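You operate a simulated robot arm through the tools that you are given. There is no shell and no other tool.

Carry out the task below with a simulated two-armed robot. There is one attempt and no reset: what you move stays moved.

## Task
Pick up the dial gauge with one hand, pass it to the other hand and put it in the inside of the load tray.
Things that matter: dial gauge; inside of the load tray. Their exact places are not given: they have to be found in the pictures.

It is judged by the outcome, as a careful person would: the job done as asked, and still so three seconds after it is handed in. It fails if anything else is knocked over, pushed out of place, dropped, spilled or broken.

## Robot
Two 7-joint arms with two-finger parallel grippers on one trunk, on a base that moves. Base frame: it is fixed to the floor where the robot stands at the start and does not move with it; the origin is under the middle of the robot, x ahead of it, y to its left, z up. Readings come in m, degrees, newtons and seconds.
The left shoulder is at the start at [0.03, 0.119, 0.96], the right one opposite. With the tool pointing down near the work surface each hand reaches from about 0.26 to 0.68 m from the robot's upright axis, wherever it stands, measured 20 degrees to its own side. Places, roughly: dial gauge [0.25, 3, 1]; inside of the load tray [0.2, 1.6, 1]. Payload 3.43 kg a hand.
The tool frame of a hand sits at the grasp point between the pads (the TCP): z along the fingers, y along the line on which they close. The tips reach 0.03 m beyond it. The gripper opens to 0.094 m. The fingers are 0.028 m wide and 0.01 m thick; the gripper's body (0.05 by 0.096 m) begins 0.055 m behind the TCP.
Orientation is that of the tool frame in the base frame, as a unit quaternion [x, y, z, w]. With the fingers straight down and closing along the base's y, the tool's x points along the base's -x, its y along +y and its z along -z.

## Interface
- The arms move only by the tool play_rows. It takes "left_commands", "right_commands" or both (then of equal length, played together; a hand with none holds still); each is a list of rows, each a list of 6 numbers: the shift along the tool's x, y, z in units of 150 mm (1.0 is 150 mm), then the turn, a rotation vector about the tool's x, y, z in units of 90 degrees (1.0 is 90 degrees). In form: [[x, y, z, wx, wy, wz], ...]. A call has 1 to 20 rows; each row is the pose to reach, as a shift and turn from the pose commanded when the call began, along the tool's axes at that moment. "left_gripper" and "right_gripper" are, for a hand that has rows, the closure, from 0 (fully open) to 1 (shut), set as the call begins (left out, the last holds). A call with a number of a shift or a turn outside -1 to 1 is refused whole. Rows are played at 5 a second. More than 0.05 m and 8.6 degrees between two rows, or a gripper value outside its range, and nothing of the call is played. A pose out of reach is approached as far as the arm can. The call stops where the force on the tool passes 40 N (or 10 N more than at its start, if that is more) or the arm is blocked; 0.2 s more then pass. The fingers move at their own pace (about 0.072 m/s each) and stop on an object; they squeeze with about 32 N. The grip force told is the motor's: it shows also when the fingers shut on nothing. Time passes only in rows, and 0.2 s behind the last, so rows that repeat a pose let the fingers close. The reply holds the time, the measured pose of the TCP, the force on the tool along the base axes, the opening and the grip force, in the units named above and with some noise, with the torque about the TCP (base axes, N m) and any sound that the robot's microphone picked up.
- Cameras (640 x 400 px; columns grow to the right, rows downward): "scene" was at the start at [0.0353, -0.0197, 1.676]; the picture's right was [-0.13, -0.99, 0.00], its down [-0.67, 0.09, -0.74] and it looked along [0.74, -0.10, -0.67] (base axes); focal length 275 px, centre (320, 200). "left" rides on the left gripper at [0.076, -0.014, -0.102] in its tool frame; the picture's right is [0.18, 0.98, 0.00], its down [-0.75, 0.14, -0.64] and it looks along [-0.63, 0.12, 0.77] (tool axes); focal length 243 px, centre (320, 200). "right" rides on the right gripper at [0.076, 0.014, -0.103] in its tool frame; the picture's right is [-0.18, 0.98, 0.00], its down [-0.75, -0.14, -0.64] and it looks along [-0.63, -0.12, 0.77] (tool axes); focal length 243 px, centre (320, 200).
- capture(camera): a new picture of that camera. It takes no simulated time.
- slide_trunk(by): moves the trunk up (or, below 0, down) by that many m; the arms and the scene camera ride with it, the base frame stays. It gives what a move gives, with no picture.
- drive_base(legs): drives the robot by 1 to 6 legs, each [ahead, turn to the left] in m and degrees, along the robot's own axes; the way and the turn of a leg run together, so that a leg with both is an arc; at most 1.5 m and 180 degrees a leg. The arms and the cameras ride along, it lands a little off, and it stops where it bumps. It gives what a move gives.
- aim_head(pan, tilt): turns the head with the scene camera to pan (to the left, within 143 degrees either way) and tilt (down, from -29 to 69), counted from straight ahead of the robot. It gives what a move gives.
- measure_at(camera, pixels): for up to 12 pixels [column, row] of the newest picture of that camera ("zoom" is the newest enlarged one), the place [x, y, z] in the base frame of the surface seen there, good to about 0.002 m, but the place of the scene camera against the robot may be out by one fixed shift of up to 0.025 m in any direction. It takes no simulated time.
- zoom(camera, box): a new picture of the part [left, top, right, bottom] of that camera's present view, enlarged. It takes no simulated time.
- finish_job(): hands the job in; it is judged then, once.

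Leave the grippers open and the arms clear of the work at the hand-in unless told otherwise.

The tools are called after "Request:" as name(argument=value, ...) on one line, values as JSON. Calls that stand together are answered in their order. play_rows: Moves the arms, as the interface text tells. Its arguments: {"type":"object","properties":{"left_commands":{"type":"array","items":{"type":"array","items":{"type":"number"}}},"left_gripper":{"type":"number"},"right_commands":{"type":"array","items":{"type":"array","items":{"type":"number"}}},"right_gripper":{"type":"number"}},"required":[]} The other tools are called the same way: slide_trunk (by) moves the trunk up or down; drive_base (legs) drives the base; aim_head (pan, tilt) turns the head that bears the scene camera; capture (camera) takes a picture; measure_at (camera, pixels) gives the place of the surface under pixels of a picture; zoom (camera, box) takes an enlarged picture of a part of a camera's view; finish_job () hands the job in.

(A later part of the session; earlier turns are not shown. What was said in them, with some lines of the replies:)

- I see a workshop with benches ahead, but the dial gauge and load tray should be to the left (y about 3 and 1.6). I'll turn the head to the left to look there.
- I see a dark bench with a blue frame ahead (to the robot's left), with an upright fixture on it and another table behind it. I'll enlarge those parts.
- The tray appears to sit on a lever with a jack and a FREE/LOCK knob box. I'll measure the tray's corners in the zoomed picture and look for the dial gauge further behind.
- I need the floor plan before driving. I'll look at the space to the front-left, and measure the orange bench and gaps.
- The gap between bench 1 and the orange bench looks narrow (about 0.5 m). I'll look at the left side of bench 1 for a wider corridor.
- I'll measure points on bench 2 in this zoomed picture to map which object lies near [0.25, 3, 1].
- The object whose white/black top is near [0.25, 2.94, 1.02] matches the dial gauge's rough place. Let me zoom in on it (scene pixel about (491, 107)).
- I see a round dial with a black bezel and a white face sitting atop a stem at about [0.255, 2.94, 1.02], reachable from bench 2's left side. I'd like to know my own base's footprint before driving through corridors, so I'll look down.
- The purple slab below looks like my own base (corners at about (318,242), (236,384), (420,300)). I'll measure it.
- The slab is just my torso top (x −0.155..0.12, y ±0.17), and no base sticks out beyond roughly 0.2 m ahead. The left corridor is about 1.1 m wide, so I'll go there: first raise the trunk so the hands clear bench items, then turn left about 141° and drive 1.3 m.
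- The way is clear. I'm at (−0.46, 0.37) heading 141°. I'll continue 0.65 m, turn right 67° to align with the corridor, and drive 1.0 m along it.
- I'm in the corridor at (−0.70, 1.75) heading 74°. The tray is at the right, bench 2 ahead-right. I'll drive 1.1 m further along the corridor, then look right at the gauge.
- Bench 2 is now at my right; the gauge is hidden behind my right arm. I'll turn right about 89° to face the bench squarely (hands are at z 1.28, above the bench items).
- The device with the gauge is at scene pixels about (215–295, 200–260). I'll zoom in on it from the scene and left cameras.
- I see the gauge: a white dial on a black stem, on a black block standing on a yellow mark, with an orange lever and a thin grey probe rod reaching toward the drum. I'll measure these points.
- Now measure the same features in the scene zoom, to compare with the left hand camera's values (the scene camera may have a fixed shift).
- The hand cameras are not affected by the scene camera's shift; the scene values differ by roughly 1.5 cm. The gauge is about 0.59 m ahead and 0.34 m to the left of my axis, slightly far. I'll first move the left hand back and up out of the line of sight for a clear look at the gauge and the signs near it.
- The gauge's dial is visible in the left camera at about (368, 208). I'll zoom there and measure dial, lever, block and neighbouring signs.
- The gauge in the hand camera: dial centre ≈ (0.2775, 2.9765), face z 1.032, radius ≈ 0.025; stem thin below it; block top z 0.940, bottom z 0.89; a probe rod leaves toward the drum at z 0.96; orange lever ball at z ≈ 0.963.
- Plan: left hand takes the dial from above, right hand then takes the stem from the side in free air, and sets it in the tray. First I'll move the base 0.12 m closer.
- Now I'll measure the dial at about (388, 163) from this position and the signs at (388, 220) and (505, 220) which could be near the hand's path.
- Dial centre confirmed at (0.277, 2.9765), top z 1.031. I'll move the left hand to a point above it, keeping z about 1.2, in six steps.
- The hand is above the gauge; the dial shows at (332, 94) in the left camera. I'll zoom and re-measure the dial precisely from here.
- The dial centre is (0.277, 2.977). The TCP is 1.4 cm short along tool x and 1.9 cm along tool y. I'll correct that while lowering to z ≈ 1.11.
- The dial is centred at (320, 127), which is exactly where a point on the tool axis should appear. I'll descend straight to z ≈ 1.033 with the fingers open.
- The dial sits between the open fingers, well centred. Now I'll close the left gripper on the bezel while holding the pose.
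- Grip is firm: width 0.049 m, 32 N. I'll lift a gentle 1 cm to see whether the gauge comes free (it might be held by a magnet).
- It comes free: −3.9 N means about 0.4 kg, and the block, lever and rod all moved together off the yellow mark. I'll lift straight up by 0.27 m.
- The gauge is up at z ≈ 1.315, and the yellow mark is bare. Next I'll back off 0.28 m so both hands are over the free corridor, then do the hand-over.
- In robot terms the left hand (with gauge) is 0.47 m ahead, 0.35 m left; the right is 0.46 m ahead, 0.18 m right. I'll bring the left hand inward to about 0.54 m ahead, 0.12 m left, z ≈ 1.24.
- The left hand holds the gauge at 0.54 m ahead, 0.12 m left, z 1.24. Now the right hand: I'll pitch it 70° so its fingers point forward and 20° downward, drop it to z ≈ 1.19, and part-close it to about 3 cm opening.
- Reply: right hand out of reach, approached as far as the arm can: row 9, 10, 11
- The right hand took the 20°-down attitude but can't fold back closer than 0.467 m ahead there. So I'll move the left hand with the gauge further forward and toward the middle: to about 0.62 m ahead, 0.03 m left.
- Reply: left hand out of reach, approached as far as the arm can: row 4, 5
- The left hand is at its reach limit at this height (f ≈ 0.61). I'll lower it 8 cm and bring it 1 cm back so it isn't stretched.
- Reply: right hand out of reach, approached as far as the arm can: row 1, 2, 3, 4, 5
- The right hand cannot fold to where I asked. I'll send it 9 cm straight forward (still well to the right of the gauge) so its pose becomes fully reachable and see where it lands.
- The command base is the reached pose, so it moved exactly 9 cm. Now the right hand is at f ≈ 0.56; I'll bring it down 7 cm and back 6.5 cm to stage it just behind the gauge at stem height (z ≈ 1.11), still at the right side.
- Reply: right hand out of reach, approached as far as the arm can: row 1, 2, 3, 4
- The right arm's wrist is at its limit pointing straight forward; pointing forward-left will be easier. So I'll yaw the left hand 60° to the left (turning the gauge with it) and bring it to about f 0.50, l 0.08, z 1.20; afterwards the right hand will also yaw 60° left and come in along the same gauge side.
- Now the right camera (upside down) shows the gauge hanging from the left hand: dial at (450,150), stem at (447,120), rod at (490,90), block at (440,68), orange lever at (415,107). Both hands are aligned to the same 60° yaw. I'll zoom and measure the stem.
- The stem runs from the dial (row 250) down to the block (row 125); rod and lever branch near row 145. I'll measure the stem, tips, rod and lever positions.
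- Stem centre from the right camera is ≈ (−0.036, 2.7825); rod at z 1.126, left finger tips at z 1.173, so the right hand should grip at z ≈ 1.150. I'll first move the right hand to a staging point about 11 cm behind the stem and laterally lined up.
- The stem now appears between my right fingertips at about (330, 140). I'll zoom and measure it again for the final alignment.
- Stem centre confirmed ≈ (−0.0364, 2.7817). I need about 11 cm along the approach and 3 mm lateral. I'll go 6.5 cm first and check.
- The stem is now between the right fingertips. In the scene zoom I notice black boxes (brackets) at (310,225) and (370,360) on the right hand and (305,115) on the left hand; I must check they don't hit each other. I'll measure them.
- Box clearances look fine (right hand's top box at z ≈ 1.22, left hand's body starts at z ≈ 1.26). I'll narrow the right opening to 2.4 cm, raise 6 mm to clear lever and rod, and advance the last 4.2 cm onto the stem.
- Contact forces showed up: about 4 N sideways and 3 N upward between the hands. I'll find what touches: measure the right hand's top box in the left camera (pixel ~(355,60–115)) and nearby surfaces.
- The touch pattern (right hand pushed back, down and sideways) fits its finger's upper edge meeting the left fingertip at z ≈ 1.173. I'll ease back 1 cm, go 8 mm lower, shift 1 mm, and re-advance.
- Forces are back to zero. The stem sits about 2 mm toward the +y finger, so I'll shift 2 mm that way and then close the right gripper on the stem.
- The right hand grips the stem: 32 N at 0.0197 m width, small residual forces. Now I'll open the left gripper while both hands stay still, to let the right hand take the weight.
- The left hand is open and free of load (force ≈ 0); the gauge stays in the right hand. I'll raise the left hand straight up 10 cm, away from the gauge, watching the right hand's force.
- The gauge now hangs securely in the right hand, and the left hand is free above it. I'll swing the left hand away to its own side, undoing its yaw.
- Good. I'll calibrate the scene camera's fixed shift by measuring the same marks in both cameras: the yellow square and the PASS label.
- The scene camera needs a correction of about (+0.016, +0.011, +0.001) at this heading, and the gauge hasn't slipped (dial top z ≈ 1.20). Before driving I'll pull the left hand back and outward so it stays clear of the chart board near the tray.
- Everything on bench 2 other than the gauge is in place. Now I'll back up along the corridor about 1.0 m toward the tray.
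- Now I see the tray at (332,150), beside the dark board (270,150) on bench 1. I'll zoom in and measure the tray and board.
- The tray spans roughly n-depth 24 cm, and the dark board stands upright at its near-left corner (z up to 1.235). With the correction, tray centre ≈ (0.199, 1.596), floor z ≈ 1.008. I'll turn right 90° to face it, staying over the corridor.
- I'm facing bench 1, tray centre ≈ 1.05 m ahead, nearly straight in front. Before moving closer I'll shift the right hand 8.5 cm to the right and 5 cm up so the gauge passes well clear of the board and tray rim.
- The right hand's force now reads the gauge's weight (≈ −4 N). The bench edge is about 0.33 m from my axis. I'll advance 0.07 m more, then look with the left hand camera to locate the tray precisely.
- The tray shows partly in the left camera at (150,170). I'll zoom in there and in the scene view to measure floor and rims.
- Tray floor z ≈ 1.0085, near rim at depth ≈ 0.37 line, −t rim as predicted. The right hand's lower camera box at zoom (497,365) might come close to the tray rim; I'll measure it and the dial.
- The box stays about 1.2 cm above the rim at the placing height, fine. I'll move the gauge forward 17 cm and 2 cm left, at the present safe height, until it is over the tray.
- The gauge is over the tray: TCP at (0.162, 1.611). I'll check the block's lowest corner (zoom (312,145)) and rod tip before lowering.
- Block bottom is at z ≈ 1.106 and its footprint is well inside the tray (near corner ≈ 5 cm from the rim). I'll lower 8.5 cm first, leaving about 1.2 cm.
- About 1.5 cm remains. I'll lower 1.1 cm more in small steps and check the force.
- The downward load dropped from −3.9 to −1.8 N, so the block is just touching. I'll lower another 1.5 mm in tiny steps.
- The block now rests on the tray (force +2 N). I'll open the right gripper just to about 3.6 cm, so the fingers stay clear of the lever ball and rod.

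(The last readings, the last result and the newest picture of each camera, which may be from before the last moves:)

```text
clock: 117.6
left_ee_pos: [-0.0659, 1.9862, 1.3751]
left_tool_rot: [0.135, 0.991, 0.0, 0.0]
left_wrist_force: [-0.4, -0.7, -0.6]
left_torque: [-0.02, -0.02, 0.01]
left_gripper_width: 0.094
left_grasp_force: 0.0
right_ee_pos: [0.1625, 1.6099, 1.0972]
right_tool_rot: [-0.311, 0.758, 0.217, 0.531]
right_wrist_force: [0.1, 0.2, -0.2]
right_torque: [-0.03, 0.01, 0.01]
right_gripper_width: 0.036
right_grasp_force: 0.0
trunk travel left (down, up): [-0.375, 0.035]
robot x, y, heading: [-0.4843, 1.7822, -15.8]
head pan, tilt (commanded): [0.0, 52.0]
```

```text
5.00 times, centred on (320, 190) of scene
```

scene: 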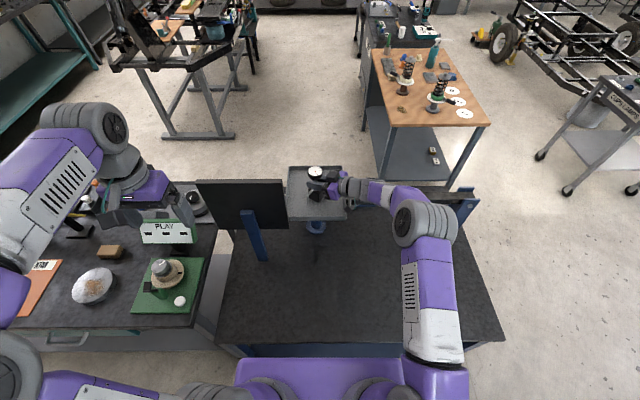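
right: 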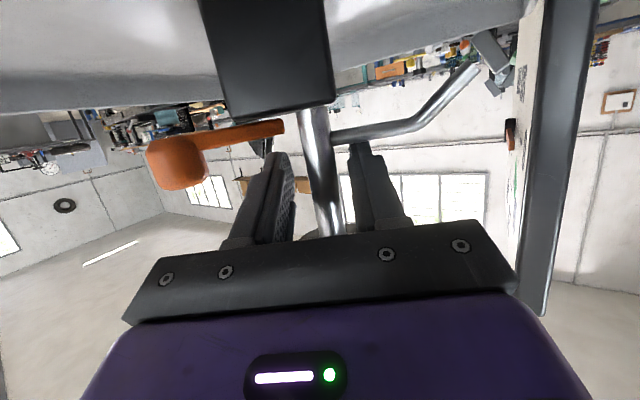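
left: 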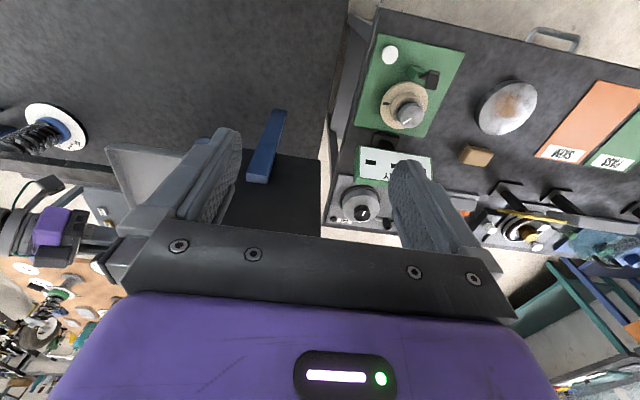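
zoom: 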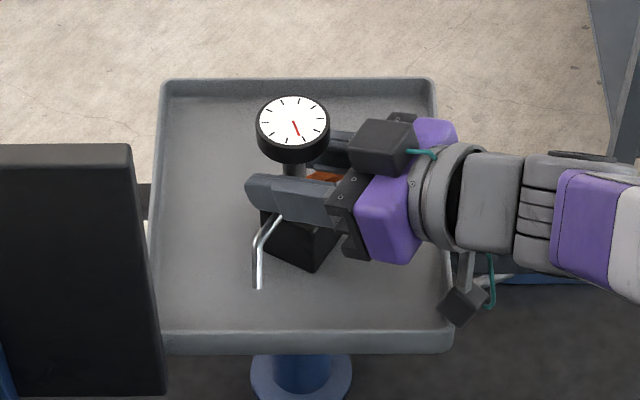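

The gauge stands upright on its own in the tray and the right hand reads zero force. I'll raise the hand 6 mm and slide it back along the fingers' axis, clear of the stem.

Request:
play_rows(right_commands=[[-0.019, 0, -0.007, 0, 0, 0], [-0.0376, 0, -0.0137, 0, 0, 0], [-0.0376, 0, -0.1, 0, 0, 0], [-0.0376, 0, -0.2, 0, 0, 0], [-0.0376, 0, -0.3, 0, 0, 0], [-0.0376, 0, -0.45, 0, 0, 0], [-0.0376, 0, -0.6, 0, 0, 0], [-0.0376, 0, -0.75, 0, 0, 0], [-0.0376, 0, -0.9, 0, 0, 0]])

Request:
capture(camera="scene")

Request:
zoom(camera="scene", box=[270, 150, 370, 230])

Request:
capture(camera="right")

```text
clock: 119.6
left_ee_pos: [-0.0685, 1.9857, 1.3745]
left_tool_rot: [0.135, 0.991, -0.001, 0.0]
left_wrist_force: [-1.5, -0.1, -0.6]
left_torque: [0.02, -0.05, 0.0]
left_gripper_width: 0.0939
left_grasp_force: 0.1
right_ee_pos: [0.0722, 1.5222, 1.1488]
right_tool_rot: [-0.311, 0.757, 0.217, 0.532]
right_wrist_force: [0.0, -0.1, -1.2]
right_torque: [0.04, 0.0, 0.01]
right_gripper_width: 0.036
right_grasp_force: 0.0
trunk travel left (down, up): [-0.375, 0.035]
robot x, y, heading: [-0.4883, 1.7793, -15.7]
head pan, tilt (commanded): [0.0, 52.0]
```

```text
taken
```

scene: 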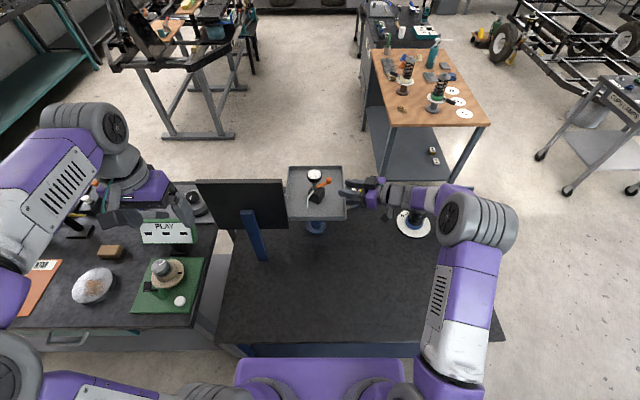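

```text
5.00 times, centred on (320, 190) of scene
```

zoom: 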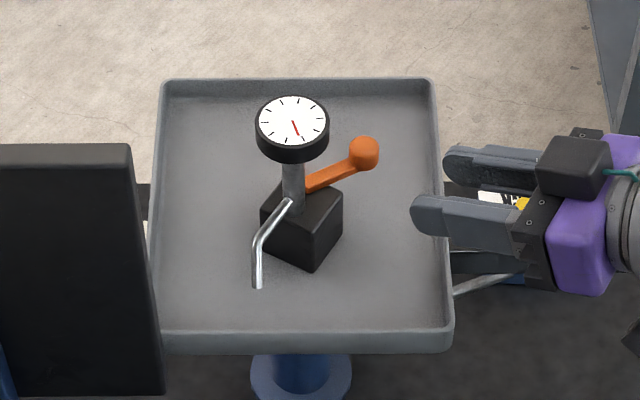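

```text
taken
```

right: 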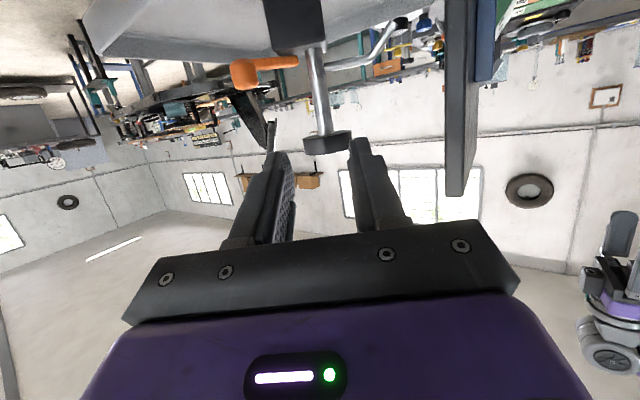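

The gauge stands upright inside the tray and the hand is clear. I'll raise the right hand 10 cm, then open it fully and back the robot away from the bench.

Request:
play_rows(right_commands=[[-0.157, 0, -0.057, 0, 0, 0], [-0.314, 0, -0.114, 0, 0, 0], [-0.47, 0, -0.171, 0, 0, 0], [-0.627, 0, -0.228, 0, 0, 0], [-0.627, 0, -0.228, 0, 0, 0]])

Request:
drive_base(legs=[[-0.32, 0]])

Request:
play_rows(right_commands=[[0, 0, 0, 0, 0, 0], [0, 0, 0, 0, 0, 0], [0, 0, 0, 0, 0, 0]], right_gripper=0)

Request:
capture(camera="scene")

Request:
zoom(camera="scene", box=[220, 100, 420, 230])

```text
clock: 120.8
left_ee_pos: [-0.068, 1.9854, 1.3744]
left_tool_rot: [0.135, 0.991, 0.0, 0.0]
left_wrist_force: [-0.4, -0.4, 0.3]
left_torque: [0.01, 0.03, -0.01]
left_gripper_width: 0.094
left_grasp_force: 0.1
right_ee_pos: [0.0728, 1.5217, 1.2508]
right_tool_rot: [-0.312, 0.757, 0.219, 0.531]
right_wrist_force: [0.5, -0.6, -1.4]
right_torque: [-0.03, 0.02, -0.02]
right_gripper_width: 0.036
right_grasp_force: 0.1
trunk travel left (down, up): [-0.375, 0.035]
robot x, y, heading: [-0.487, 1.7839, -15.9]
head pan, tilt (commanded): [0.0, 52.0]
```

```text
clock: 122.9
left_ee_pos: [-0.3667, 2.0683, 1.3752]
left_tool_rot: [0.14, 0.99, 0.0, -0.001]
left_wrist_force: [-0.7, 0.8, 0.4]
left_torque: [0.0, -0.01, 0.02]
left_gripper_width: 0.0941
left_grasp_force: 0.1
right_ee_pos: [-0.2311, 1.6036, 1.2505]
right_tool_rot: [-0.308, 0.759, 0.215, 0.532]
right_wrist_force: [-0.8, -0.6, 0.9]
right_torque: [-0.01, 0.03, -0.01]
right_gripper_width: 0.036
right_grasp_force: 0.1
trunk travel left (down, up): [-0.375, 0.035]
robot x, y, heading: [-0.7914, 1.8687, -16.2]
head pan, tilt (commanded): [0.0, 52.0]
```

```text
clock: 123.7
left_ee_pos: [-0.3672, 2.0688, 1.3734]
left_tool_rot: [0.139, 0.99, 0.0, 0.0]
left_wrist_force: [0.3, 0.4, -0.5]
left_torque: [0.01, 0.0, 0.0]
left_gripper_width: 0.094
left_grasp_force: 0.1
right_ee_pos: [-0.2307, 1.6029, 1.2507]
right_tool_rot: [-0.308, 0.759, 0.215, 0.532]
right_wrist_force: [0.6, 0.1, 0.5]
right_torque: [-0.02, 0.01, -0.02]
right_gripper_width: 0.0942
right_grasp_force: 0.2
trunk travel left (down, up): [-0.375, 0.035]
robot x, y, heading: [-0.7888, 1.8649, -16.3]
head pan, tilt (commanded): [0.0, 52.0]
```

```text
taken
```

scene: 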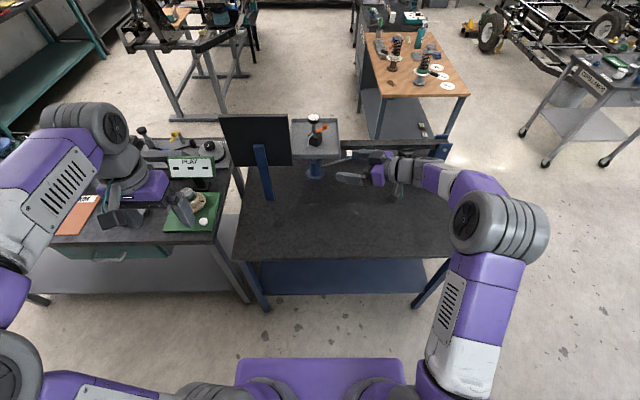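

```text
3.08 times, centred on (320, 165) of scene
```

zoom: 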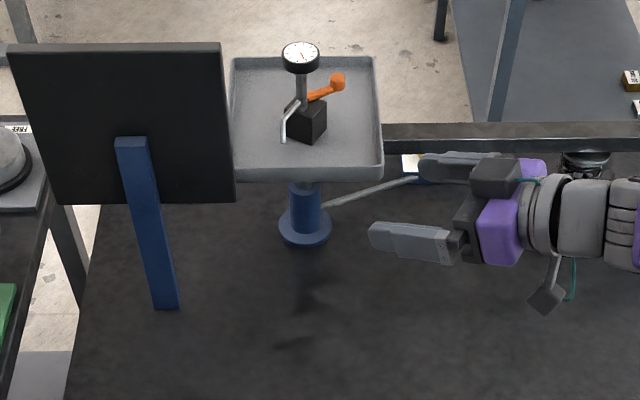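

The dial gauge stands upright and still inside the load tray. Both grippers are open, the robot has backed away, and nothing else I can see in the picture looks moved. I'll hand the job in.

Request:
finish_job()

```text
The job is handed in.
```

The dial gauge is in the load tray, standing upright on its base, and the job is handed in.

- **Pick-up:** the left hand took the gauge by its dial from its yellow mark on the bench.
- **Hand-over:** the right hand took it by the stem over the corridor, and only then did the left hand let go. On the first approach the right hand lightly touched the left hand or the gauge (about 5 N). I backed it off and re-approached; the gauge did not slip.
- **Placing:** the right hand set it down inside the tray with its nearest corner about 5 cm from the rim, then withdrew.

The gauge stayed put in the pictures for about six seconds after release. Both grippers are open and the robot has backed away from the bench. Nothing else looked moved or knocked over in the pictures I took.
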